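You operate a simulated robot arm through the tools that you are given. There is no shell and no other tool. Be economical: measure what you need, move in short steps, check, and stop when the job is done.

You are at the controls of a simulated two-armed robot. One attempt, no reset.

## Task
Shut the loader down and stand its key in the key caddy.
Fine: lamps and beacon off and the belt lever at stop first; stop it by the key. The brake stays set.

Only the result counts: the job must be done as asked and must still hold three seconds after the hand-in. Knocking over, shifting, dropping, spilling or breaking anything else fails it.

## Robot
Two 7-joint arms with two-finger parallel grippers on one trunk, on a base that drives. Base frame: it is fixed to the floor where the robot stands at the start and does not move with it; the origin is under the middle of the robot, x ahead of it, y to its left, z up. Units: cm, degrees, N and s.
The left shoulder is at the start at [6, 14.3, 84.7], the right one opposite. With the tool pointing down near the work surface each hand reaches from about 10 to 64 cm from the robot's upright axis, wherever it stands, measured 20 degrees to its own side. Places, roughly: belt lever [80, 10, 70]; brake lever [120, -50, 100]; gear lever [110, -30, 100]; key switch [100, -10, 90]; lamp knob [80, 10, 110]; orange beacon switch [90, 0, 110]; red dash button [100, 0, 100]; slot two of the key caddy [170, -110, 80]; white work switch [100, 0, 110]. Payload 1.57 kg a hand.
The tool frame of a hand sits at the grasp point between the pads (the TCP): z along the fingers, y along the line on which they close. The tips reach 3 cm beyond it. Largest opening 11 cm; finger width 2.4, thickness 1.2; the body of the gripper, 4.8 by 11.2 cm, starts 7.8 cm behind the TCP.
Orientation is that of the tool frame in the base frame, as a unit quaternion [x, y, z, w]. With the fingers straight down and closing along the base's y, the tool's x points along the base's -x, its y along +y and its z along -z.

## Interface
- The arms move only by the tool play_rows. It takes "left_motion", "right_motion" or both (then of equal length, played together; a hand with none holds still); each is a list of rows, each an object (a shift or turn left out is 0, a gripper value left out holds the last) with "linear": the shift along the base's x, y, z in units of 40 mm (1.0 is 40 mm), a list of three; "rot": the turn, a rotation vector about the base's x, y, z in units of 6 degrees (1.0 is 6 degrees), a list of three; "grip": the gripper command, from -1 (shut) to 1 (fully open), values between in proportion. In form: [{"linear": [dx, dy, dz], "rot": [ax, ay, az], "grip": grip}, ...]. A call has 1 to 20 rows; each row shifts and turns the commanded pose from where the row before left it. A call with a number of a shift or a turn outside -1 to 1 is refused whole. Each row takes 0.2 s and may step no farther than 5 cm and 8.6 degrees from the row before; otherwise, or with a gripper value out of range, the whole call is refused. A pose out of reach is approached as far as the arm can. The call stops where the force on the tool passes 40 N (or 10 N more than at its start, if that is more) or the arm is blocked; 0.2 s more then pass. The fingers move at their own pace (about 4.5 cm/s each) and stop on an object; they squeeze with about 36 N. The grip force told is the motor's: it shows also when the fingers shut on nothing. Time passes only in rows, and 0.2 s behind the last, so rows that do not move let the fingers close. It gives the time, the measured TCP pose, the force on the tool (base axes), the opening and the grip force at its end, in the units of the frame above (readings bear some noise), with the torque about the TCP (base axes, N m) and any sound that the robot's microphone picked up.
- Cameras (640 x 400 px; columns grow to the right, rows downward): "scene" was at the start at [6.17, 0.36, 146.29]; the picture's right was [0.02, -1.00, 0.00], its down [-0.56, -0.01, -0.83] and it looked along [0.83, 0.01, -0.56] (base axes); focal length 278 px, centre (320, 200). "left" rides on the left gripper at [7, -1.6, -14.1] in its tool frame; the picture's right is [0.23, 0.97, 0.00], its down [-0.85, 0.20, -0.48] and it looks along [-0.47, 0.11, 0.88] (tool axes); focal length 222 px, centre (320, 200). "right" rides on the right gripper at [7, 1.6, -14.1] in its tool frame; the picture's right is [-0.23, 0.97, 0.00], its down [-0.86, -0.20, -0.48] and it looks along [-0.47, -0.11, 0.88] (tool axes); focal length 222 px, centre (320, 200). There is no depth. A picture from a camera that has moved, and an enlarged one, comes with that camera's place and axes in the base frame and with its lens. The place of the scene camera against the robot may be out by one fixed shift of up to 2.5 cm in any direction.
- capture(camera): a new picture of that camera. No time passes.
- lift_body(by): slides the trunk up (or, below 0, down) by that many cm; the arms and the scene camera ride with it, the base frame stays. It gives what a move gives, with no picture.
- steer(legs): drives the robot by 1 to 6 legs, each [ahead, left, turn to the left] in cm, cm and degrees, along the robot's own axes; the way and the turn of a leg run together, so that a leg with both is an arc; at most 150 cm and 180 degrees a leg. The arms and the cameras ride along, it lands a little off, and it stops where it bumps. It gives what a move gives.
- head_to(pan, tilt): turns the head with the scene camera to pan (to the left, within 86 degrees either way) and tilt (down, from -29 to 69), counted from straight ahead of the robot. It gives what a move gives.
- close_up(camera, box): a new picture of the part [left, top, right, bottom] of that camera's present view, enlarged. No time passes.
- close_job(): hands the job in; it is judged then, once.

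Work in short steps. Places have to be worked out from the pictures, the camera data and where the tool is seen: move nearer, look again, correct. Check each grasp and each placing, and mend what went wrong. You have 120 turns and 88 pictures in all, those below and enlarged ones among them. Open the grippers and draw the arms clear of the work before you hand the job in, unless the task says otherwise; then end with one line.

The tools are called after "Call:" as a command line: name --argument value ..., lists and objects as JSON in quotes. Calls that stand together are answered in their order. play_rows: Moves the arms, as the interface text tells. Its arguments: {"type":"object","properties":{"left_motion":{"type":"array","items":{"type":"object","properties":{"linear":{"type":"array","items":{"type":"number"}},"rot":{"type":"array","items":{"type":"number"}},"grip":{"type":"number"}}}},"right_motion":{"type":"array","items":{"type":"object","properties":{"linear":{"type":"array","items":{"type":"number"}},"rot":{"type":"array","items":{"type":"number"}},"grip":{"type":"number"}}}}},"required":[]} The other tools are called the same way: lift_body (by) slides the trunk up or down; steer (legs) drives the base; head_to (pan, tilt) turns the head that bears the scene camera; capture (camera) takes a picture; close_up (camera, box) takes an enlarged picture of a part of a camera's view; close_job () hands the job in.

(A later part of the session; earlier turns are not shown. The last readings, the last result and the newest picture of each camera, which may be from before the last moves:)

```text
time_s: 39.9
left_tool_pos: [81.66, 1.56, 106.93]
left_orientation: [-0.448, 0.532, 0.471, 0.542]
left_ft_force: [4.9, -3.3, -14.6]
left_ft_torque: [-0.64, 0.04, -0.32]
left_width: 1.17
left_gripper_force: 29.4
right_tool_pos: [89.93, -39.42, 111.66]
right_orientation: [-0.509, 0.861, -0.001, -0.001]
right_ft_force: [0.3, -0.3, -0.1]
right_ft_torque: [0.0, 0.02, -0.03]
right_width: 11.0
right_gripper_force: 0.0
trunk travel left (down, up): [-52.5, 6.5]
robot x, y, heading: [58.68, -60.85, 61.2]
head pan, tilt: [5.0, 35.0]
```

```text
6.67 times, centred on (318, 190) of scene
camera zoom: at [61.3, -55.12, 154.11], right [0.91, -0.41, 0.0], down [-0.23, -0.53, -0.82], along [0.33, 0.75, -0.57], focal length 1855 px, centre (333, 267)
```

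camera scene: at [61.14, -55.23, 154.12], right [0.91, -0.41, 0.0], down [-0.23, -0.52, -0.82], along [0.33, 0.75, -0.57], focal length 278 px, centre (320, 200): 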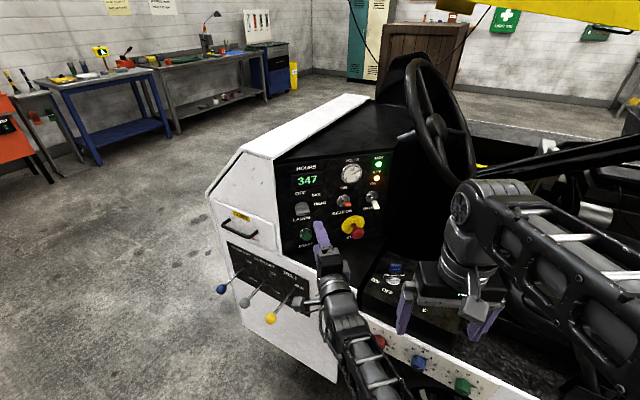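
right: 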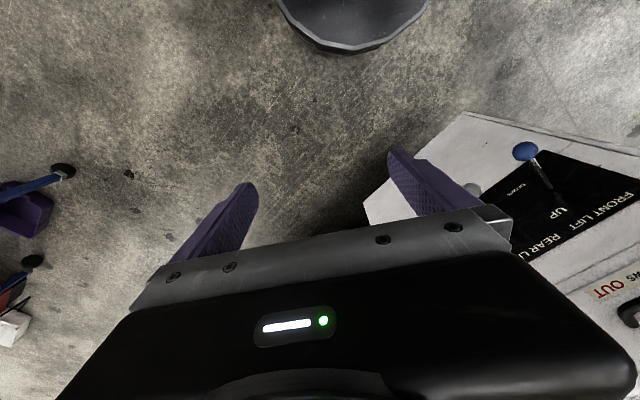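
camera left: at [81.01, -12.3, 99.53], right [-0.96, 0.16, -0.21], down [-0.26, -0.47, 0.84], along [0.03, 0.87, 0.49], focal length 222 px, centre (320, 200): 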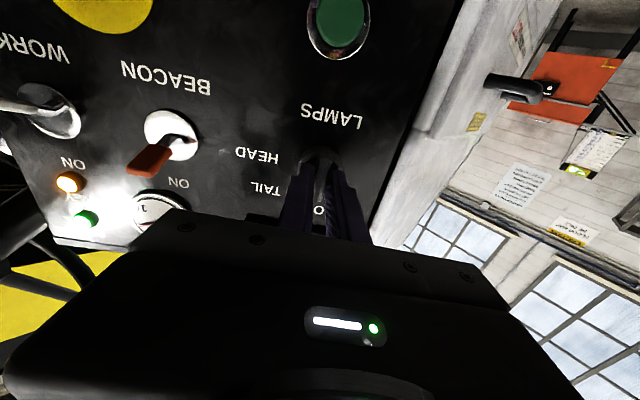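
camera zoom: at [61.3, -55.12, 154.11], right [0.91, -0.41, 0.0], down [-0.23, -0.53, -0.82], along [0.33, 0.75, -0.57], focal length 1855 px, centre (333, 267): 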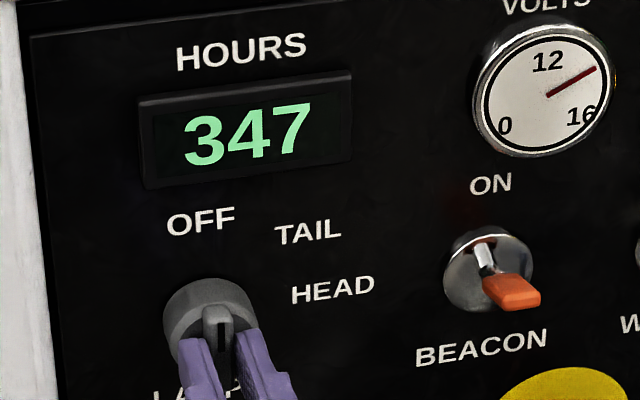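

The ridge now looks vertical. I'll release, back out and look.

Call:
play_rows --left_motion '[{"grip": -0.3}, {}, {"linear": [-0.1, -0.6, 0]}, {"linear": [-0.16, -0.9, 0]}, {"linear": [-0.16, -0.9, 0]}, {}]'

Call:
capture --camera "left"

Call:
close_up --camera "scene" --box '[270, 160, 398, 240]'

```text
time_s: 41.3
left_tool_pos: [79.73, -7.94, 106.91]
left_orientation: [-0.451, 0.531, 0.473, 0.54]
left_ft_force: [-0.4, -0.4, 0.1]
left_ft_torque: [-0.02, -0.01, 0.02]
left_width: 3.84
left_gripper_force: 0.0
right_tool_pos: [89.82, -39.42, 111.85]
right_orientation: [-0.508, 0.862, 0.0, 0.0]
right_ft_force: [0.3, 0.0, 0.0]
right_ft_torque: [-0.01, 0.01, 0.0]
right_width: 11.01
right_gripper_force: 0.0
trunk travel left (down, up): [-52.5, 6.5]
robot x, y, heading: [58.78, -60.83, 61.0]
head pan, tilt: [5.0, 35.0]
```

```text
51 pictures are left
camera left: at [79.21, -21.93, 99.58], right [-0.97, 0.15, -0.21], down [-0.26, -0.47, 0.84], along [0.03, 0.87, 0.49], focal length 222 px, centre (320, 200)
```

left: 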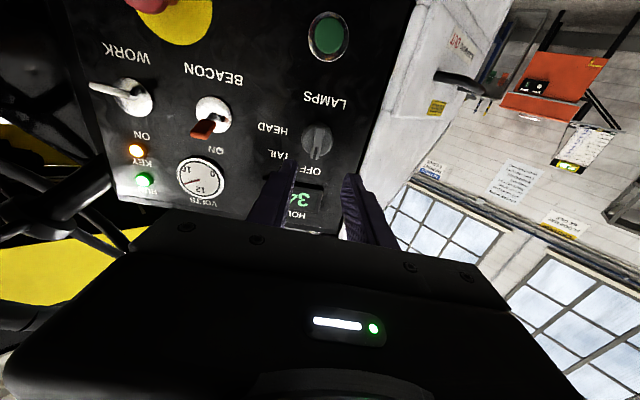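

```text
5.00 times, centred on (334, 200) of scene
camera zoom: at [61.18, -55.19, 154.12], right [0.91, -0.41, 0.0], down [-0.23, -0.52, -0.82], along [0.33, 0.75, -0.57], focal length 1391 px, centre (250, 200)
```

zoom: 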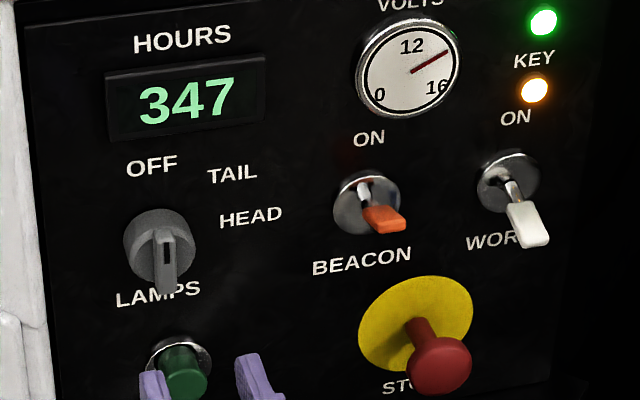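

Lamps are OFF. Next is the beacon toggle (tip about (94.7, 1.5, 107.7), up). I'll move the right hand aside, shut the left fingers and position them in front of and above the toggle.

Call:
play_rows --right_motion '[{"linear": [0.88, -0.48, 0]}, {"linear": [0.88, -0.48, 0]}, {"linear": [0.88, -0.48, 0]}, {"linear": [0.3, -0.2, 0]}, {}]' --left_motion '[{"linear": [0, 0, 0.3], "grip": -1}, {"linear": [0.9, 0, 0.3]}, {"linear": [0.9, 0, 0.3]}, {"linear": [0.9, 0, 0.05]}, {"linear": [0.9, 0, 0]}]'

Call:
capture --camera "left"

Call:
capture --camera "scene"

```text
time_s: 42.5
left_tool_pos: [94.25, -7.9, 110.71]
left_orientation: [-0.449, 0.532, 0.472, 0.542]
left_ft_force: [0.1, -0.7, -0.1]
left_ft_torque: [0.0, -0.05, 0.0]
left_width: 0.02
left_gripper_force: 21.1
right_tool_pos: [101.69, -46.11, 111.67]
right_orientation: [-0.508, 0.861, 0.0, -0.001]
right_ft_force: [0.1, -0.5, -0.1]
right_ft_torque: [0.02, 0.04, -0.01]
right_width: 11.0
right_gripper_force: 0.2
trunk travel left (down, up): [-52.5, 6.5]
robot x, y, heading: [58.57, -61.02, 61.1]
head pan, tilt: [5.0, 35.0]
```

```text
49 pictures are left
camera left: at [93.59, -21.86, 103.39], right [-0.96, 0.16, -0.21], down [-0.26, -0.47, 0.84], along [0.03, 0.87, 0.5], focal length 222 px, centre (320, 200)
```

left: 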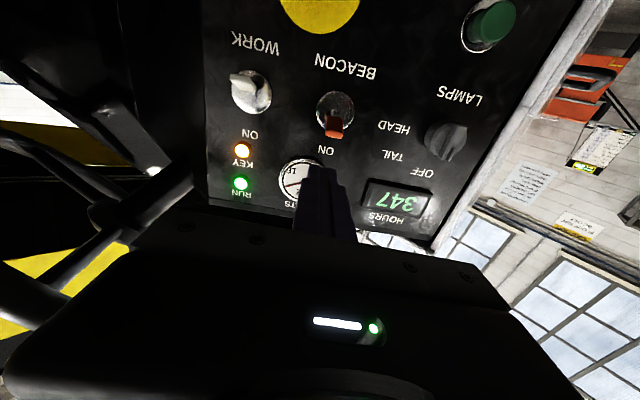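

```text
48 pictures are left
camera scene: at [61.23, -55.2, 154.12], right [0.91, -0.41, 0.0], down [-0.23, -0.52, -0.82], along [0.33, 0.75, -0.57], focal length 278 px, centre (320, 200)
```

scene: 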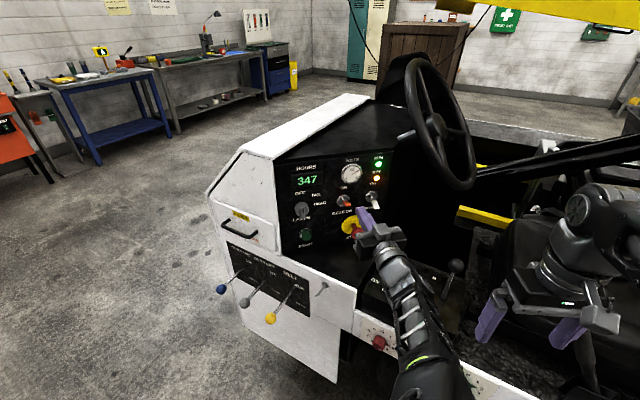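

The toggle tip is directly ahead (x ≈ 94.8). I'll rise slightly and advance over it.

Call:
play_rows --left_motion '[{"linear": [0, 0.3, 0.2]}, {"linear": [0, 0.7, 0]}, {"linear": [0, 0.6, 0]}, {}]'

Call:
capture --camera "left"

Call:
close_up --camera "scene" --box '[310, 170, 406, 230]'

```text
time_s: 43.5
left_tool_pos: [94.36, -1.71, 111.79]
left_orientation: [-0.449, 0.531, 0.472, 0.541]
left_ft_force: [0.3, -0.5, 0.1]
left_ft_torque: [-0.01, -0.02, 0.0]
left_width: 0.0
left_gripper_force: 21.4
right_tool_pos: [101.57, -46.08, 111.76]
right_orientation: [-0.508, 0.861, 0.0, 0.0]
right_ft_force: [-1.0, 0.2, 1.1]
right_ft_torque: [0.01, -0.04, -0.01]
right_width: 11.01
right_gripper_force: 0.0
trunk travel left (down, up): [-52.5, 6.5]
robot x, y, heading: [58.72, -61.01, 61.2]
head pan, tilt: [5.0, 35.0]
```

```text
47 pictures are left
camera left: at [93.69, -15.55, 104.39], right [-0.96, 0.16, -0.21], down [-0.26, -0.47, 0.84], along [0.03, 0.87, 0.5], focal length 222 px, centre (320, 200)
```

left: 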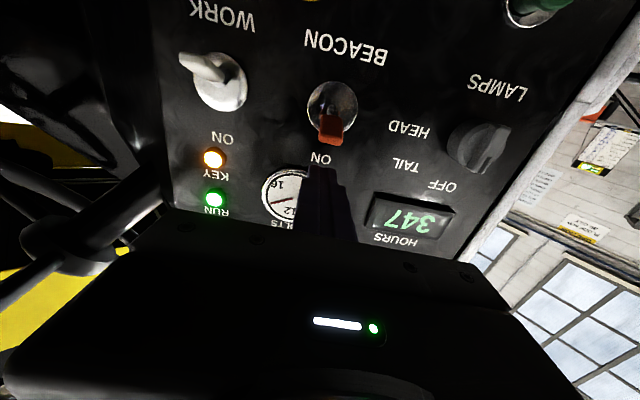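

```text
6.67 times, centred on (358, 200) of scene
camera zoom: at [61.16, -55.27, 154.12], right [0.91, -0.41, 0.0], down [-0.23, -0.52, -0.82], along [0.33, 0.75, -0.57], focal length 1855 px, centre (67, 200)
```

zoom: 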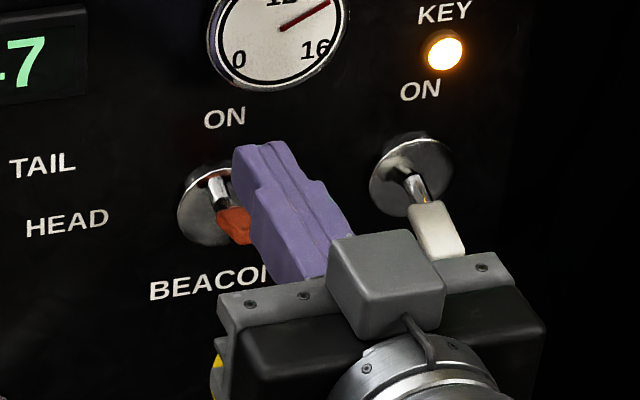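

The fingertip is above the paddle (paddle z ≈ 108.3). I'll press down gradually.

Call:
play_rows --left_motion '[{"linear": [-0.08, 0.05, -0.25]}, {"linear": [0, 0, -0.2]}, {"linear": [0, 0, -0.2]}, {"linear": [0, 0, -0.2]}, {}]'

Call:
close_up --camera "scene" --box '[310, 170, 406, 230]'

```text
time_s: 44.7
left_tool_pos: [93.87, -1.46, 108.16]
left_orientation: [-0.449, 0.531, 0.472, 0.541]
left_ft_force: [0.1, 0.1, 0.1]
left_ft_torque: [-0.04, 0.0, -0.02]
left_width: 0.0
left_gripper_force: 21.1
right_tool_pos: [101.62, -46.21, 111.72]
right_orientation: [-0.508, 0.861, 0.0, 0.0]
right_ft_force: [-0.8, 0.1, 0.2]
right_ft_torque: [0.02, 0.02, 0.0]
right_width: 10.99
right_gripper_force: 0.0
trunk travel left (down, up): [-52.5, 6.5]
robot x, y, heading: [58.71, -60.66, 61.2]
head pan, tilt: [5.0, 35.0]
```

```text
6.67 times, centred on (358, 200) of scene
camera zoom: at [61.17, -55.23, 154.12], right [0.91, -0.41, 0.0], down [-0.23, -0.52, -0.82], along [0.33, 0.75, -0.57], focal length 1855 px, centre (67, 200)
```

zoom: 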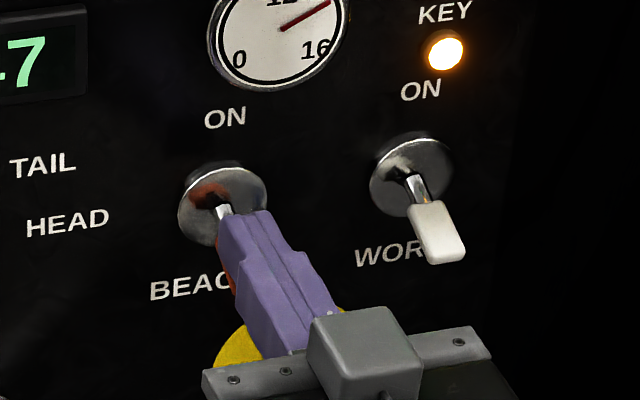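

It may already have flipped, since the force is nil. I'll push 0.8 cm more, then rise and back off to look.

Call:
play_rows --left_motion '[{"linear": [0, 0, -0.2]}, {}, {"linear": [0, 0, 0.4]}, {"linear": [0, 0, 0.5]}, {"linear": [0, -0.8, 0]}, {"linear": [0, -0.9, 0]}, {}]'

Call:
close_up --camera "scene" --box '[280, 155, 408, 235]'

Call:
capture --camera "left"

```text
time_s: 46.3
left_tool_pos: [93.82, -8.42, 111.04]
left_orientation: [-0.449, 0.531, 0.473, 0.541]
left_ft_force: [0.3, 0.0, 0.7]
left_ft_torque: [0.02, 0.0, 0.03]
left_width: 0.0
left_gripper_force: 21.0
right_tool_pos: [101.68, -45.95, 111.75]
right_orientation: [-0.509, 0.861, 0.0, 0.0]
right_ft_force: [0.2, -0.1, 0.3]
right_ft_torque: [0.0, 0.04, -0.01]
right_width: 11.02
right_gripper_force: 0.0
trunk travel left (down, up): [-52.5, 6.5]
robot x, y, heading: [58.93, -60.82, 61.3]
head pan, tilt: [5.0, 35.0]
```

```text
5.00 times, centred on (344, 195) of scene
camera zoom: at [61.18, -55.21, 154.12], right [0.91, -0.41, 0.0], down [-0.23, -0.52, -0.82], along [0.33, 0.75, -0.57], focal length 1391 px, centre (200, 225)
```

zoom: 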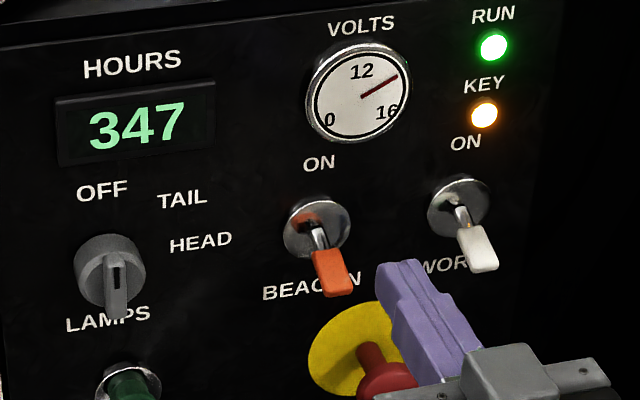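

```text
43 pictures are left
camera left: at [93.24, -22.24, 103.59], right [-0.96, 0.16, -0.21], down [-0.26, -0.47, 0.84], along [0.03, 0.87, 0.5], focal length 222 px, centre (320, 200)
```

left: 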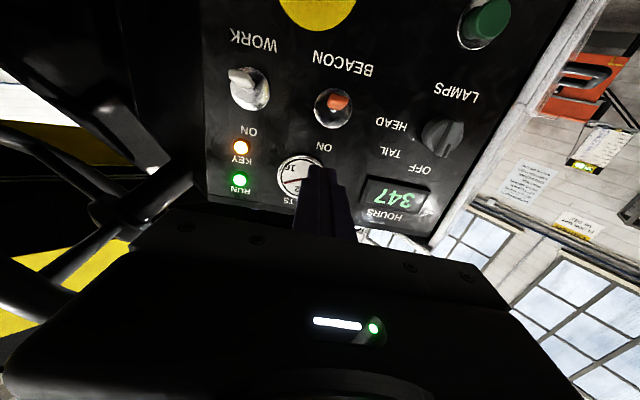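

The beacon is now OFF, matching the work switch, and lamps are OFF. I'll fold the left hand back to tool-down, away from the console.

Call:
play_rows --left_motion '[{"linear": [-0.3, -0.8, 0.1]}, {"linear": [-0.5, -0.4, 0.1]}, {"linear": [-0.5, -0.25, 0], "rot": [-0.985, 0.17, 0]}, {"linear": [-0.5, -0.25, 0], "rot": [-0.985, 0.17, 0]}, {"linear": [-0.5, -0.25, 0], "rot": [-0.985, 0.17, 0]}, {"linear": [-0.5, -0.25, 0], "rot": [-0.985, 0.17, 0]}, {"linear": [-0.5, -0.25, 0], "rot": [-0.985, 0.17, 0]}, {"linear": [-0.5, -0.25, 0], "rot": [-0.985, 0.17, 0]}, {"linear": [-0.5, -0.25, 0], "rot": [-0.985, 0.17, 0]}, {"linear": [-0.5, -0.25, 0], "rot": [-0.985, 0.17, 0]}, {"linear": [-0.5, -0.2, 0], "rot": [-0.985, 0.17, 0]}, {"linear": [-0.5, -0.2, 0], "rot": [-0.985, 0.17, 0]}, {"linear": [-0.5, -0.2, 0], "rot": [-0.985, 0.17, 0]}, {"linear": [-0.5, -0.2, 0], "rot": [-0.985, 0.17, 0]}, {"linear": [-0.5, 0, 0], "rot": [-0.985, 0.17, 0]}, {"rot": [-0.985, 0.17, 0]}, {"rot": [-0.985, 0.17, 0]}]'

Call:
head_to --pan -12 --tilt 42

Call:
capture --camera "scene"

```text
time_s: 47.5
left_tool_pos: [82.22, -11.77, 108.55]
left_orientation: [-0.477, 0.591, 0.502, 0.413]
left_ft_force: [0.2, 1.0, -0.5]
left_ft_torque: [0.01, -0.01, 0.01]
left_width: 0.0
left_gripper_force: 20.8
right_tool_pos: [101.62, -46.18, 111.77]
right_orientation: [-0.508, 0.861, 0.001, 0.0]
right_ft_force: [-0.3, 0.8, 1.0]
right_ft_torque: [0.01, -0.01, -0.02]
right_width: 11.02
right_gripper_force: 0.0
trunk travel left (down, up): [-52.5, 6.5]
robot x, y, heading: [58.88, -60.96, 61.2]
head pan, tilt: [5.0, 35.0]
stopped in row 5 (left hand): the arm was blocked; the commanded pose is now the measured one
```

```text
time_s: 48.3
left_tool_pos: [82.31, -11.86, 108.61]
left_orientation: [-0.477, 0.59, 0.504, 0.412]
left_ft_force: [0.7, 0.1, -0.4]
left_ft_torque: [0.03, 0.03, -0.01]
left_width: 0.0
left_gripper_force: 21.0
right_tool_pos: [101.55, -46.16, 111.75]
right_orientation: [-0.508, 0.861, 0.0, 0.0]
right_ft_force: [-0.2, 0.1, 0.4]
right_ft_torque: [0.01, 0.01, 0.03]
right_width: 11.0
right_gripper_force: 0.0
trunk travel left (down, up): [-52.5, 6.5]
robot x, y, heading: [58.81, -60.92, 61.0]
head pan, tilt: [-12.0, 42.0]
```

```text
42 pictures are left
camera scene: at [63.07, -56.96, 153.07], right [0.76, -0.65, 0.0], down [-0.44, -0.51, -0.74], along [0.49, 0.56, -0.67], focal length 278 px, centre (320, 200)
```

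scene: 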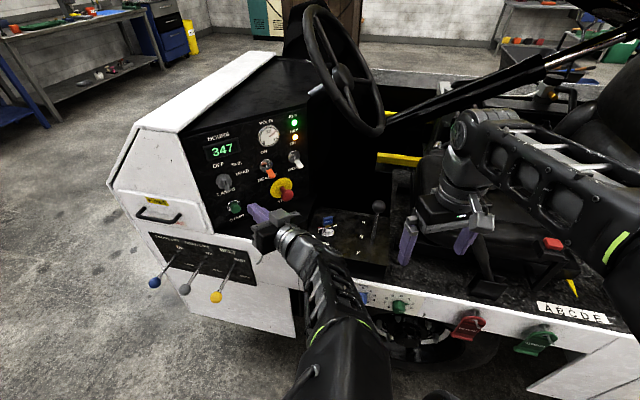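

Another joint limit. I'll yaw back to heading ~60° first, then reverse the way in.

Call:
play_rows --left_motion '[{"linear": [-0.2, 0, 0], "rot": [0, 0, -1]}, {"linear": [-0.2, 0, 0], "rot": [0, 0, -1]}, {"linear": [-0.2, 0, 0], "rot": [0, 0, -1]}, {"linear": [-0.2, 0, 0], "rot": [0, 0, -1]}, {"linear": [-0.2, 0, 0], "rot": [0, 0, -1]}, {"linear": [-0.3, -0.1, 0.08], "rot": [-0.876, 0.482, 0]}, {"linear": [-0.3, -0.1, 0.08], "rot": [-0.876, 0.482, 0]}, {"linear": [-0.47, -0.3, 0.08], "rot": [-0.876, 0.482, 0]}, {"linear": [-0.47, -0.3, 0.08], "rot": [-0.876, 0.482, 0]}, {"linear": [-0.47, -0.3, 0.08], "rot": [-0.876, 0.482, 0]}, {"linear": [-0.47, -0.3, 0.08], "rot": [-0.876, 0.482, 0]}, {"linear": [-0.47, -0.3, 0.08], "rot": [-0.876, 0.482, 0]}, {"linear": [-0.47, -0.3, 0.08], "rot": [-0.876, 0.482, 0]}, {"linear": [-0.47, -0.3, 0.08], "rot": [-0.876, 0.482, 0]}, {"linear": [-0.47, -0.3, 0.08], "rot": [-0.876, 0.482, 0]}, {"linear": [-0.47, -0.3, 0.08], "rot": [-0.876, 0.482, 0]}, {"linear": [-0.3, -0.3, 0.08], "rot": [-0.876, 0.482, 0]}, {"linear": [0, 0, 0.08], "rot": [-0.876, 0.482, 0]}]'

Call:
capture --camera "scene"

```text
time_s: 52.1
left_tool_pos: [57.75, -24.65, 112.76]
left_orientation: [-0.416, 0.909, 0.004, 0.031]
left_ft_force: [-0.4, -0.4, -0.6]
left_ft_torque: [-0.03, -0.02, 0.01]
left_width: 0.01
left_gripper_force: 21.6
right_tool_pos: [101.51, -45.97, 111.77]
right_orientation: [-0.508, 0.861, 0.0, -0.001]
right_ft_force: [1.1, -0.1, 0.8]
right_ft_torque: [-0.02, 0.02, 0.01]
right_width: 10.97
right_gripper_force: 0.1
trunk travel left (down, up): [-52.5, 6.5]
robot x, y, heading: [58.89, -60.81, 61.2]
head pan, tilt: [-12.0, 42.0]
```

```text
41 pictures are left
camera scene: at [63.09, -56.86, 153.06], right [0.76, -0.65, 0.0], down [-0.44, -0.51, -0.74], along [0.49, 0.56, -0.67], focal length 278 px, centre (320, 200)
```

scene: 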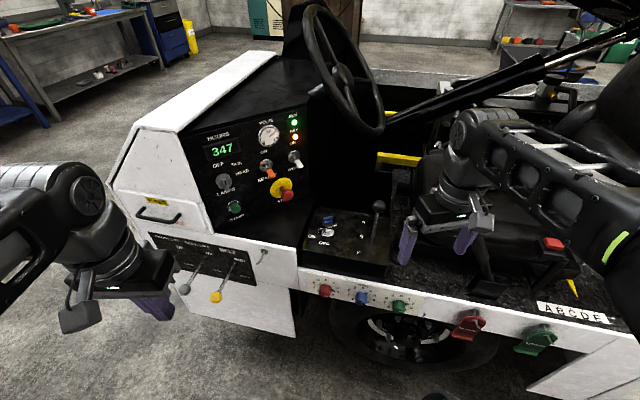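

The left arm is folded back. I'll zoom on the key switch.

Call:
close_up --camera "scene" --box '[300, 195, 396, 255]'

Call:
capture --camera "right"

```text
6.67 times, centred on (348, 225) of scene
camera zoom: at [63.09, -56.86, 153.06], right [0.76, -0.65, 0.0], down [-0.44, -0.51, -0.74], along [0.49, 0.56, -0.67], focal length 1855 px, centre (133, 33)
```

zoom: 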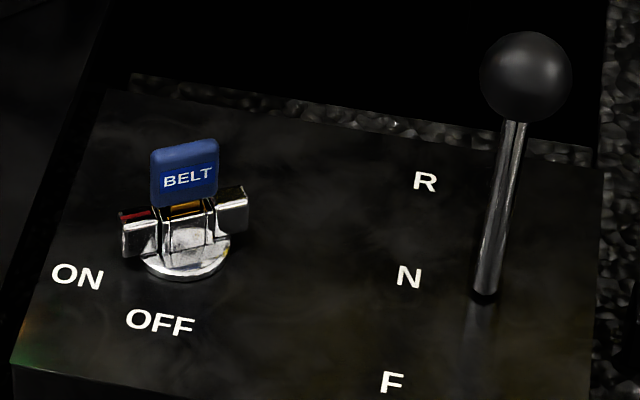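

```text
39 pictures are left
camera right: at [96.82, -51.21, 125.69], right [-0.74, 0.67, 0.0], down [0.59, 0.65, 0.48], along [0.32, 0.35, -0.88], focal length 222 px, centre (320, 200)
```

right: 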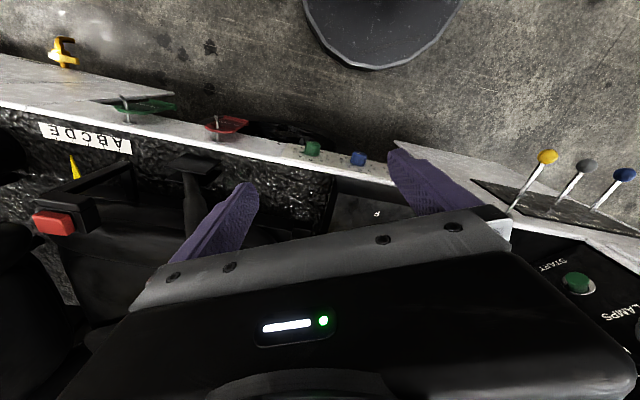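

The key's bow plane lies at about 158° and it points to ON. OFF is roughly 60° or more counter-clockwise from above. The bow centre is near (102.6, -15). I'll carry the right hand above it at a safe height, yawing about -83° so the fingers close across the thin bow.

Call:
play_rows --right_motion '[{"linear": [0.0, 0.4, 0], "rot": [0, 0, -1], "grip": -0.1}, {"linear": [0.0, 0.4, 0], "rot": [0, 0, -1]}, {"linear": [0.0, 0.5, 0], "rot": [0, 0, -1]}, {"linear": [0.0, 0.6, 0], "rot": [0, 0, -1]}, {"linear": [0.02, 0.6, 0], "rot": [0, 0, -1]}, {"linear": [0.02, 0.6, 0], "rot": [0, 0, -1]}, {"linear": [0.02, 0.6, 0], "rot": [0, 0, -1]}, {"linear": [0.02, 0.6, 0], "rot": [0, 0, -1]}, {"linear": [0.02, 0.6, 0], "rot": [0, 0, -1]}, {"linear": [0.02, 0.6, 0], "rot": [0, 0, -1]}, {"linear": [0.02, 0.6, -0.1], "rot": [0, 0, -1]}, {"linear": [0.02, 0.6, -0.2], "rot": [0, 0, -1]}, {"linear": [0.02, 0.6, -0.2], "rot": [0, 0, -1]}, {"linear": [0.02, 0.5, -0.2], "rot": [0, 0, -0.8]}, {}]'

Call:
capture --camera "right"

Call:
capture --camera "scene"

```text
time_s: 55.3
left_tool_pos: [57.68, -24.67, 112.82]
left_orientation: [-0.415, 0.909, 0.005, 0.031]
left_ft_force: [0.5, 0.6, 0.9]
left_ft_torque: [-0.01, -0.01, 0.0]
left_width: 0.0
left_gripper_force: 20.6
right_tool_pos: [100.52, -18.72, 105.39]
right_orientation: [0.189, 0.982, 0.002, 0.0]
right_ft_force: [-0.8, 0.1, 1.6]
right_ft_torque: [-0.01, 0.02, -0.05]
right_width: 4.96
right_gripper_force: 0.0
right hand out of reach, approached as far as the arm can: row 8, 9, 10, 11, 12, 13, 14
trunk travel left (down, up): [-52.5, 6.5]
robot x, y, heading: [58.49, -61.0, 61.1]
head pan, tilt: [-12.0, 42.0]
```

```text
38 pictures are left
camera right: at [94.55, -14.45, 119.36], right [0.57, 0.82, 0.01], down [0.72, -0.5, 0.48], along [0.39, -0.27, -0.88], focal length 222 px, centre (320, 200)
```

right: 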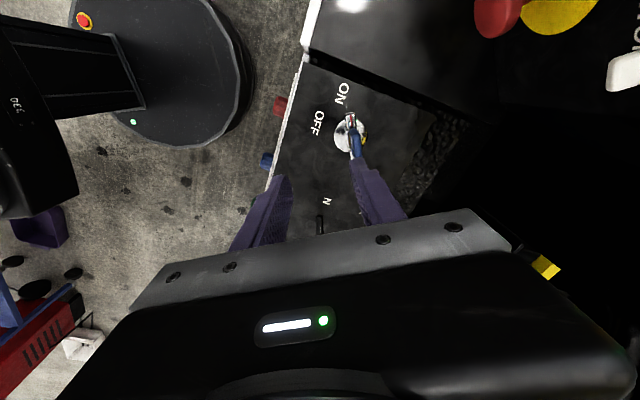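

```text
37 pictures are left
camera scene: at [63.07, -56.98, 153.07], right [0.76, -0.65, 0.0], down [-0.44, -0.51, -0.74], along [0.49, 0.56, -0.67], focal length 278 px, centre (320, 200)
```

scene: 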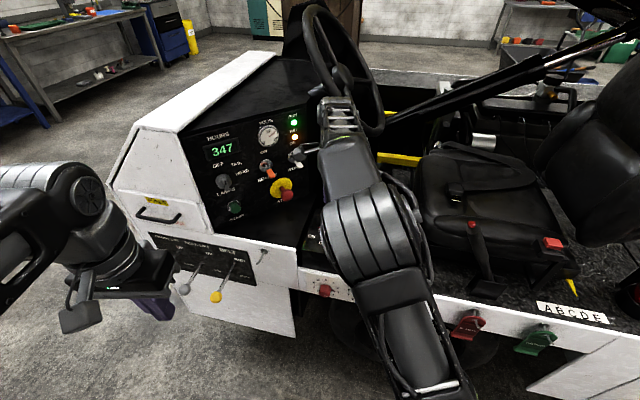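

The base edge still has ample room to the loader. I'll drive 6 cm ahead, which brings the hand to about (103.4, -13.4), still above everything.

Call:
steer --legs '[[5, -1, 0]]'

Call:
capture --camera "right"

```text
time_s: 56.2
left_tool_pos: [60.64, -20.92, 112.85]
left_orientation: [-0.416, 0.909, 0.005, 0.033]
left_ft_force: [-1.1, 0.4, 0.0]
left_ft_torque: [-0.04, -0.03, -0.01]
left_width: 0.0
left_gripper_force: 21.5
right_tool_pos: [103.45, -14.84, 105.37]
right_orientation: [0.188, 0.982, 0.002, 0.001]
right_ft_force: [0.1, 0.1, -0.5]
right_ft_torque: [0.0, 0.05, -0.03]
right_width: 4.92
right_gripper_force: 0.0
trunk travel left (down, up): [-52.5, 6.5]
robot x, y, heading: [61.86, -57.06, 61.3]
head pan, tilt: [-12.0, 42.0]
```

```text
36 pictures are left
camera right: at [97.48, -10.64, 119.42], right [0.57, 0.82, 0.01], down [0.72, -0.5, 0.48], along [0.4, -0.27, -0.88], focal length 222 px, centre (320, 200)
```

right: 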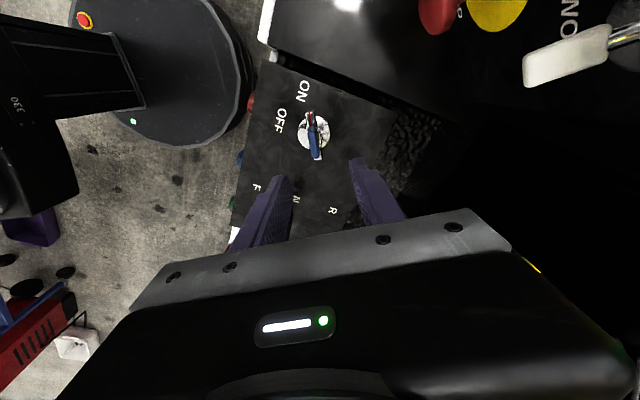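

The key is nearly below the hand. I'll zoom in for its exact line and centre.

Call:
close_up --camera "right" --box '[256, 90, 352, 150]'

```text
6.67 times, centred on (304, 120) of right
camera zoom: at [97.48, -10.64, 119.42], right [0.57, 0.82, 0.01], down [0.72, -0.5, 0.48], along [0.4, -0.27, -0.88], focal length 1481 px, centre (427, 733)
```

zoom: 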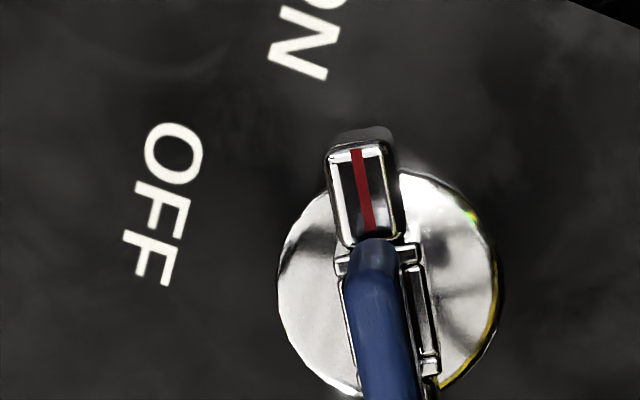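

The bow runs from (101, -13.9) to (104, -15.3), so its centre is (102.5, -14.6), lying at 155°. I'll align and descend so the tips end just above the chrome block.

Call:
play_rows --right_motion '[{"linear": [-0.24, 0.06, 0], "rot": [0, 0, -0.5], "grip": -0.3}, {"linear": [0, 0, -0.7]}, {"linear": [0, 0, -0.7]}, {"linear": [0, 0, -0.5]}, {}]'

Call:
capture --camera "right"

```text
time_s: 57.4
left_tool_pos: [60.85, -20.92, 112.81]
left_orientation: [-0.416, 0.909, 0.005, 0.032]
left_ft_force: [0.0, -0.2, 0.0]
left_ft_torque: [0.01, 0.0, 0.0]
left_width: 0.0
left_gripper_force: 21.6
right_tool_pos: [102.58, -14.32, 97.64]
right_orientation: [0.213, 0.977, 0.002, 0.001]
right_ft_force: [-1.0, 0.1, -0.2]
right_ft_torque: [-0.03, 0.01, 0.0]
right_width: 3.82
right_gripper_force: 0.0
trunk travel left (down, up): [-52.5, 6.5]
robot x, y, heading: [61.83, -57.16, 60.8]
head pan, tilt: [-12.0, 42.0]
```

```text
34 pictures are left
camera right: at [96.75, -9.97, 111.64], right [0.61, 0.79, 0.0], down [0.69, -0.54, 0.48], along [0.38, -0.29, -0.88], focal length 222 px, centre (320, 200)
```

right: 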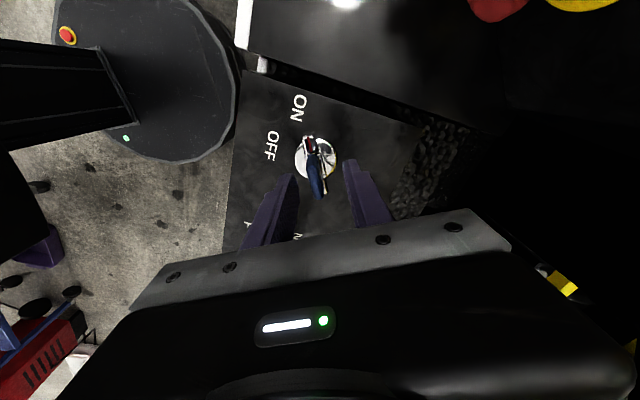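

The bow is about 0.5 cm toward -y of the finger mid-line. I'll correct that and descend 1.6 cm more, then view from the side.

Call:
play_rows --right_motion '[{"linear": [-0.05, -0.12, 0]}, {"linear": [0, 0, -0.25]}, {"linear": [0, 0, -0.2]}, {}]'

Call:
close_up --camera "right" --box '[256, 120, 384, 200]'

Call:
capture --camera "scene"

```text
time_s: 58.4
left_tool_pos: [60.9, -20.87, 112.75]
left_orientation: [-0.417, 0.908, 0.005, 0.032]
left_ft_force: [-0.3, -0.6, 0.2]
left_ft_torque: [0.01, 0.01, 0.02]
left_width: 0.0
left_gripper_force: 21.1
right_tool_pos: [102.41, -14.99, 95.88]
right_orientation: [0.213, 0.977, 0.002, 0.001]
right_ft_force: [-0.1, -0.1, 0.1]
right_ft_torque: [0.0, 0.0, 0.02]
right_width: 3.86
right_gripper_force: 0.1
trunk travel left (down, up): [-52.5, 6.5]
robot x, y, heading: [61.72, -57.12, 61.3]
head pan, tilt: [-12.0, 42.0]
```

```text
5.00 times, centred on (320, 160) of right
camera zoom: at [96.72, -10.48, 109.91], right [0.61, 0.79, 0.0], down [0.69, -0.54, 0.48], along [0.38, -0.29, -0.88], focal length 1111 px, centre (320, 400)
```

zoom: 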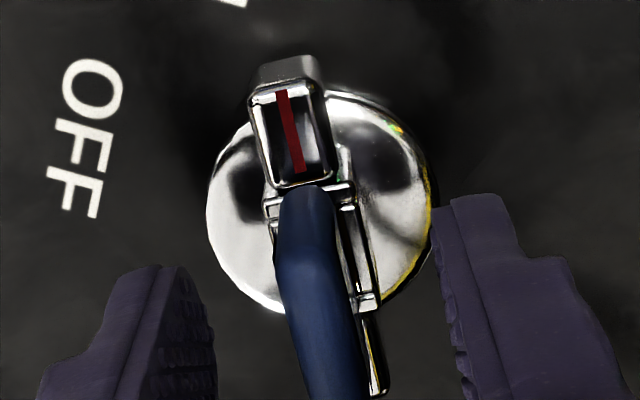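

```text
32 pictures are left
camera scene: at [66.31, -53.12, 153.07], right [0.76, -0.65, 0.0], down [-0.44, -0.51, -0.74], along [0.49, 0.56, -0.67], focal length 278 px, centre (320, 200)
```

scene: 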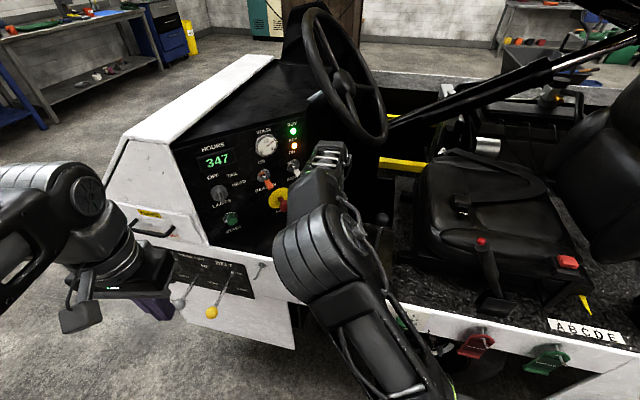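

The bow lies between the fingers. I'll close here and read the width.

Call:
play_rows --right_motion '[{"linear": [0, 0, -0.08]}, {"grip": -1}, {}, {}, {}, {}, {}]'

Call:
close_up --camera "right" --box '[256, 120, 384, 200]'

```text
time_s: 60.0
left_tool_pos: [60.93, -20.84, 112.84]
left_orientation: [-0.417, 0.908, 0.004, 0.031]
left_ft_force: [-0.3, -0.6, 0.2]
left_ft_torque: [-0.01, -0.02, 0.03]
left_width: 0.0
left_gripper_force: 21.0
right_tool_pos: [102.4, -14.88, 95.63]
right_orientation: [0.213, 0.977, 0.002, 0.002]
right_ft_force: [0.5, 0.2, -0.8]
right_ft_torque: [0.02, 0.01, 0.0]
right_width: 0.78
right_gripper_force: 26.8
trunk travel left (down, up): [-52.5, 6.5]
robot x, y, heading: [61.84, -57.48, 61.5]
head pan, tilt: [-12.0, 42.0]
```

```text
5.00 times, centred on (320, 160) of right
camera zoom: at [96.67, -10.49, 109.59], right [0.61, 0.79, 0.0], down [0.69, -0.54, 0.48], along [0.38, -0.29, -0.88], focal length 1111 px, centre (320, 400)
```

zoom: 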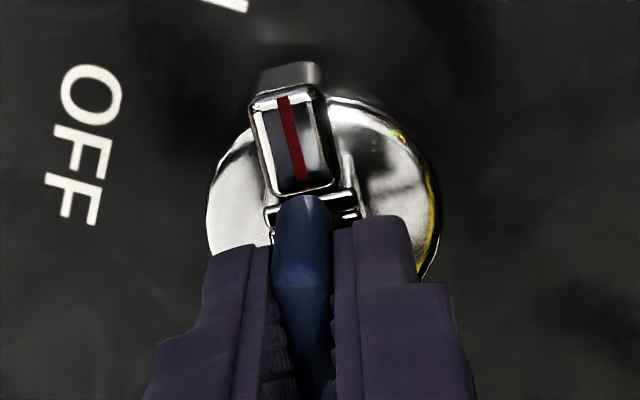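

The bow is held (0.78 cm). I'll turn counter-clockwise 30° and check torque and pointer.

Call:
play_rows --right_motion '[{"rot": [0, 0, 1]}, {"rot": [0, 0, 1]}, {"rot": [0, 0, 1]}, {"rot": [0, 0, 1]}, {"rot": [0, 0, 1]}, {}]'

Call:
close_up --camera "right" --box '[256, 120, 384, 200]'

```text
time_s: 61.4
left_tool_pos: [60.93, -20.84, 112.71]
left_orientation: [-0.417, 0.908, 0.005, 0.031]
left_ft_force: [1.3, 0.0, 0.3]
left_ft_torque: [0.01, 0.02, -0.01]
left_width: 0.0
left_gripper_force: 21.5
right_tool_pos: [102.36, -14.86, 95.83]
right_orientation: [-0.048, 0.999, 0.003, 0.001]
right_ft_force: [-1.8, 3.8, -0.6]
right_ft_torque: [0.08, 0.1, -0.1]
right_width: 0.78
right_gripper_force: 26.9
trunk travel left (down, up): [-52.5, 6.5]
robot x, y, heading: [62.09, -57.17, 61.0]
head pan, tilt: [-12.0, 42.0]
```

```text
5.00 times, centred on (320, 160) of right
camera zoom: at [95.31, -13.9, 109.61], right [0.13, 0.99, 0.0], down [0.87, -0.12, 0.48], along [0.47, -0.06, -0.88], focal length 1111 px, centre (320, 400)
```

zoom: 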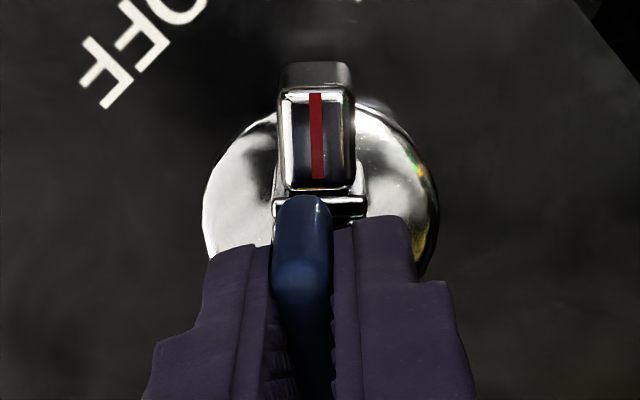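

It's turning freely. On another 30°.

Call:
play_rows --right_motion '[{"rot": [0, 0, 1]}, {"rot": [0, 0, 1]}, {"rot": [0, 0, 1]}, {"rot": [0, 0, 1]}, {"rot": [0, 0, 1]}, {}]'

Call:
close_up --camera "right" --box '[240, 100, 400, 200]'

Call:
capture --camera "scene"

```text
time_s: 62.8
left_tool_pos: [60.96, -20.83, 112.77]
left_orientation: [-0.417, 0.909, 0.005, 0.032]
left_ft_force: [-0.4, -1.1, -0.1]
left_ft_torque: [0.0, -0.02, 0.02]
left_width: 0.0
left_gripper_force: 21.3
right_tool_pos: [102.44, -14.88, 95.62]
right_orientation: [-0.304, 0.953, 0.001, -0.001]
right_ft_force: [-1.1, 1.0, -0.8]
right_ft_torque: [0.02, 0.0, -0.03]
right_width: 0.76
right_gripper_force: 26.7
trunk travel left (down, up): [-52.5, 6.5]
robot x, y, heading: [61.91, -57.12, 60.9]
head pan, tilt: [-12.0, 42.0]
```

```text
4.00 times, centred on (320, 150) of right
camera zoom: at [95.85, -17.66, 109.62], right [-0.38, 0.93, 0.0], down [0.81, 0.33, 0.48], along [0.44, 0.18, -0.88], focal length 888 px, centre (320, 400)
```

zoom: 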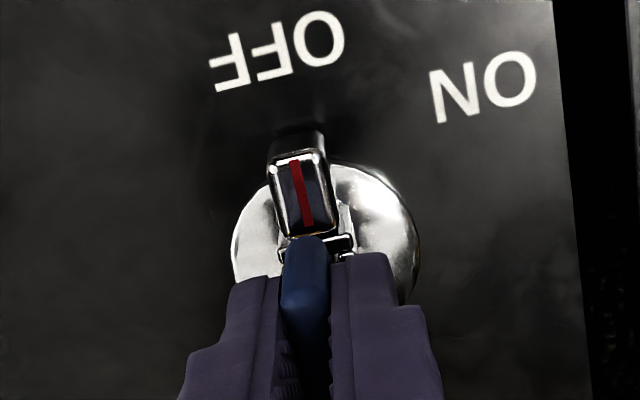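

```text
28 pictures are left
camera scene: at [66.31, -53.12, 153.07], right [0.76, -0.65, 0.0], down [-0.44, -0.51, -0.74], along [0.49, 0.56, -0.67], focal length 278 px, centre (320, 200)
```

scene: 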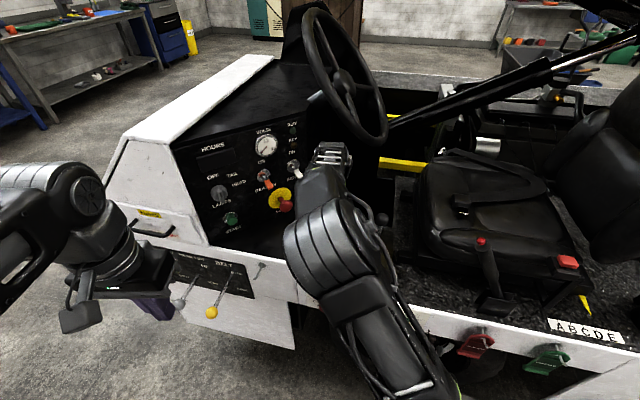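

The engine is off: display and RUN/KEY lamps are dark and the pointer is at OFF. Now pull the key straight up.

Call:
play_rows --right_motion '[{"linear": [0, 0, 0.2]}, {"linear": [0, 0, 0.3]}, {"linear": [0, 0, 0.4]}, {"linear": [0, 0, 0.5]}, {"linear": [0, 0, 0.6]}, {"linear": [0, 0, 0.5]}, {}]'

Call:
capture --camera "right"

```text
time_s: 64.4
left_tool_pos: [60.83, -20.7, 112.81]
left_orientation: [-0.417, 0.908, 0.005, 0.032]
left_ft_force: [0.1, -0.4, -1.1]
left_ft_torque: [0.01, -0.01, 0.02]
left_width: 0.0
left_gripper_force: 21.5
right_tool_pos: [102.44, -14.94, 105.74]
right_orientation: [-0.304, 0.953, 0.002, 0.001]
right_ft_force: [-0.7, 0.4, -0.6]
right_ft_torque: [-0.01, 0.0, 0.0]
right_width: 0.77
right_gripper_force: 27.1
trunk travel left (down, up): [-52.5, 6.5]
robot x, y, heading: [61.88, -57.02, 61.1]
head pan, tilt: [-12.0, 42.0]
```

```text
27 pictures are left
camera right: at [95.83, -17.56, 119.7], right [-0.38, 0.93, 0.0], down [0.81, 0.33, 0.48], along [0.44, 0.19, -0.88], focal length 222 px, centre (320, 200)
```

right: 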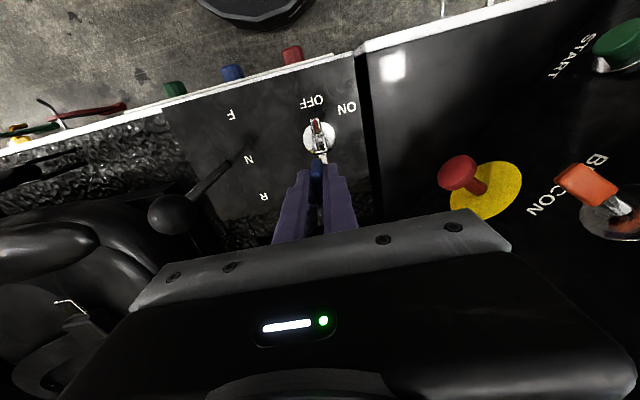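

The key is out. I'll raise it, draw the hand back and check how the key sits in the grip.

Call:
play_rows --right_motion '[{"linear": [0, 0, 0.8]}, {"linear": [0, 0, 0.9]}, {"linear": [0, -0.8, 0]}, {"linear": [-0.1, -0.9, 0]}, {"linear": [-0.2, -0.9, 0]}, {"linear": [-0.2, -0.9, 0]}, {"linear": [-0.2, -0.9, 0]}, {"linear": [-0.2, -0.9, 0]}, {}]'

Call:
capture --camera "scene"

```text
time_s: 66.4
left_tool_pos: [60.93, -20.81, 112.79]
left_orientation: [-0.416, 0.909, 0.004, 0.03]
left_ft_force: [-0.1, -1.0, 0.1]
left_ft_torque: [0.01, -0.01, 0.0]
left_width: 0.0
left_gripper_force: 21.5
right_tool_pos: [97.98, -38.28, 109.26]
right_orientation: [-0.305, 0.952, 0.002, -0.001]
right_ft_force: [-0.6, 0.6, 0.5]
right_ft_torque: [0.0, 0.02, -0.01]
right_width: 0.75
right_gripper_force: 26.7
right hand out of reach, approached as far as the arm can: row 1, 2
trunk travel left (down, up): [-52.5, 6.5]
robot x, y, heading: [62.19, -57.16, 61.1]
head pan, tilt: [-12.0, 42.0]
```

```text
26 pictures are left
camera scene: at [66.33, -53.06, 153.07], right [0.76, -0.65, 0.0], down [-0.44, -0.51, -0.74], along [0.49, 0.56, -0.67], focal length 278 px, centre (320, 200)
```

scene: 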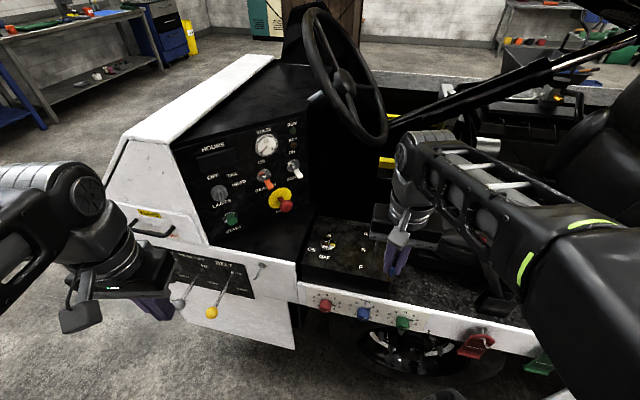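

The key hangs from the fingers and the dash is dark. I'll back off, square up to the side and drive right along the loader toward the caddy.

Call:
steer --legs '[[-10, 0, 0], [0, 0, -24], [0, -80, 0]]'

Call:
head_to --pan -15 --tilt 40

Call:
capture --camera "scene"

```text
time_s: 72.7
left_tool_pos: [118.95, -96.27, 112.8]
left_orientation: [-0.214, 0.976, -0.002, 0.032]
left_ft_force: [0.4, 0.1, 1.3]
left_ft_torque: [0.02, 0.01, -0.02]
left_width: 0.01
left_gripper_force: 20.6
right_tool_pos: [145.46, -127.66, 109.42]
right_orientation: [-0.096, 0.995, 0.003, -0.001]
right_ft_force: [0.8, 0.5, -0.9]
right_ft_torque: [-0.01, 0.01, 0.02]
right_width: 0.77
right_gripper_force: 27.3
trunk travel left (down, up): [-52.5, 6.5]
robot x, y, heading: [105.2, -129.69, 36.8]
head pan, tilt: [-12.0, 42.0]
```

```text
time_s: 73.3
left_tool_pos: [118.89, -96.33, 112.87]
left_orientation: [-0.214, 0.976, -0.002, 0.031]
left_ft_force: [0.0, 1.1, 0.3]
left_ft_torque: [0.01, 0.01, -0.02]
left_width: 0.0
left_gripper_force: 21.5
right_tool_pos: [145.5, -127.51, 109.39]
right_orientation: [-0.096, 0.995, 0.002, 0.001]
right_ft_force: [0.1, 0.4, 0.1]
right_ft_torque: [0.0, 0.01, 0.03]
right_width: 0.77
right_gripper_force: 26.8
trunk travel left (down, up): [-52.5, 6.5]
robot x, y, heading: [105.38, -129.66, 36.8]
head pan, tilt: [-15.0, 40.0]
```

```text
25 pictures are left
camera scene: at [110.74, -128.14, 153.36], right [0.37, -0.93, 0.0], down [-0.6, -0.24, -0.77], along [0.71, 0.28, -0.64], focal length 278 px, centre (320, 200)
```

scene: 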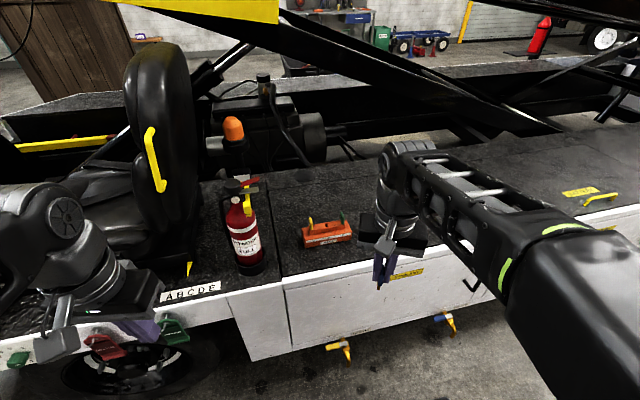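

The orange caddy is on the deck near the fire extinguisher. I'll zoom on it.

Call:
close_up --camera "scene" --box '[288, 205, 368, 255]'

Call:
close_up --camera "scene" --box '[340, 230, 436, 290]'

```text
8.00 times, centred on (328, 230) of scene
camera zoom: at [110.74, -128.14, 153.36], right [0.37, -0.93, 0.0], down [-0.6, -0.24, -0.77], along [0.71, 0.28, -0.64], focal length 2226 px, centre (256, -40)
```

zoom: 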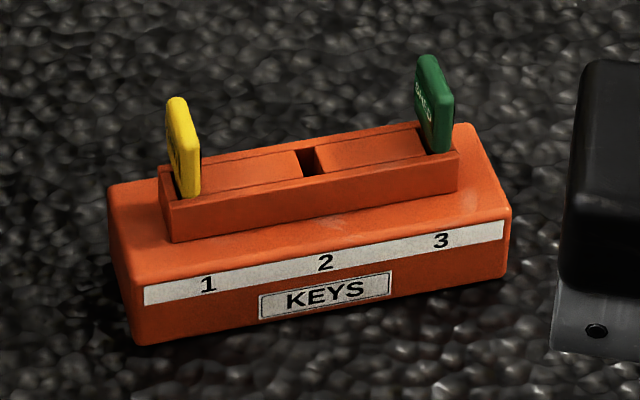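

```text
6.67 times, centred on (388, 260) of scene
camera zoom: at [110.74, -128.14, 153.36], right [0.37, -0.93, 0.0], down [-0.6, -0.24, -0.77], along [0.71, 0.28, -0.64], focal length 1855 px, centre (-133, -200)
```

zoom: 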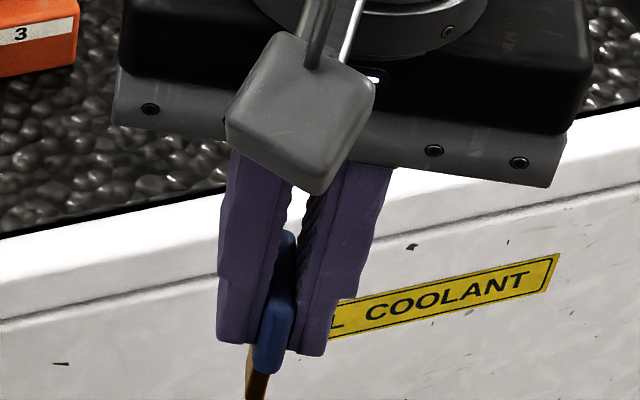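

Slot 2 is the free middle slot of the rail, and the other keys stand across the rail, so the bow plane goes perpendicular to the long axis. I'll drive 18 cm ahead and look with the right wrist camera.

Call:
steer --legs '[[18, 0, 0]]'

Call:
capture --camera "right"

Call:
capture --camera "scene"

```text
time_s: 74.9
left_tool_pos: [133.75, -85.3, 112.82]
left_orientation: [-0.214, 0.976, -0.002, 0.031]
left_ft_force: [0.3, 0.1, 0.6]
left_ft_torque: [-0.05, 0.02, 0.04]
left_width: 0.03
left_gripper_force: 21.3
right_tool_pos: [160.2, -116.66, 109.3]
right_orientation: [-0.095, 0.995, 0.002, 0.0]
right_ft_force: [-0.5, 0.0, 0.2]
right_ft_torque: [-0.01, 0.03, -0.03]
right_width: 0.78
right_gripper_force: 26.6
trunk travel left (down, up): [-52.5, 6.5]
robot x, y, heading: [119.55, -118.74, 36.5]
head pan, tilt: [-15.0, 40.0]
```

```text
22 pictures are left
camera right: at [153.01, -116.36, 123.37], right [0.04, 1.0, 0.0], down [0.88, -0.04, 0.48], along [0.48, -0.02, -0.88], focal length 222 px, centre (320, 200)
```

right: 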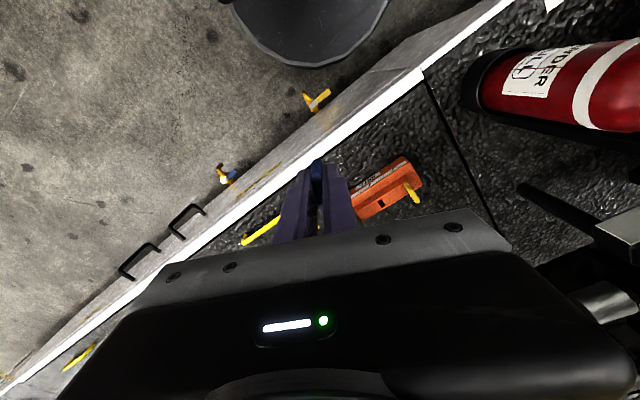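

```text
21 pictures are left
camera scene: at [125.47, -117.2, 153.36], right [0.37, -0.93, 0.0], down [-0.6, -0.24, -0.77], along [0.71, 0.28, -0.64], focal length 278 px, centre (320, 200)
```

scene: 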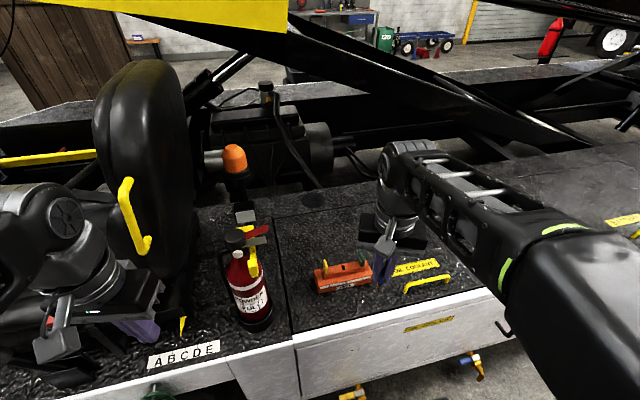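

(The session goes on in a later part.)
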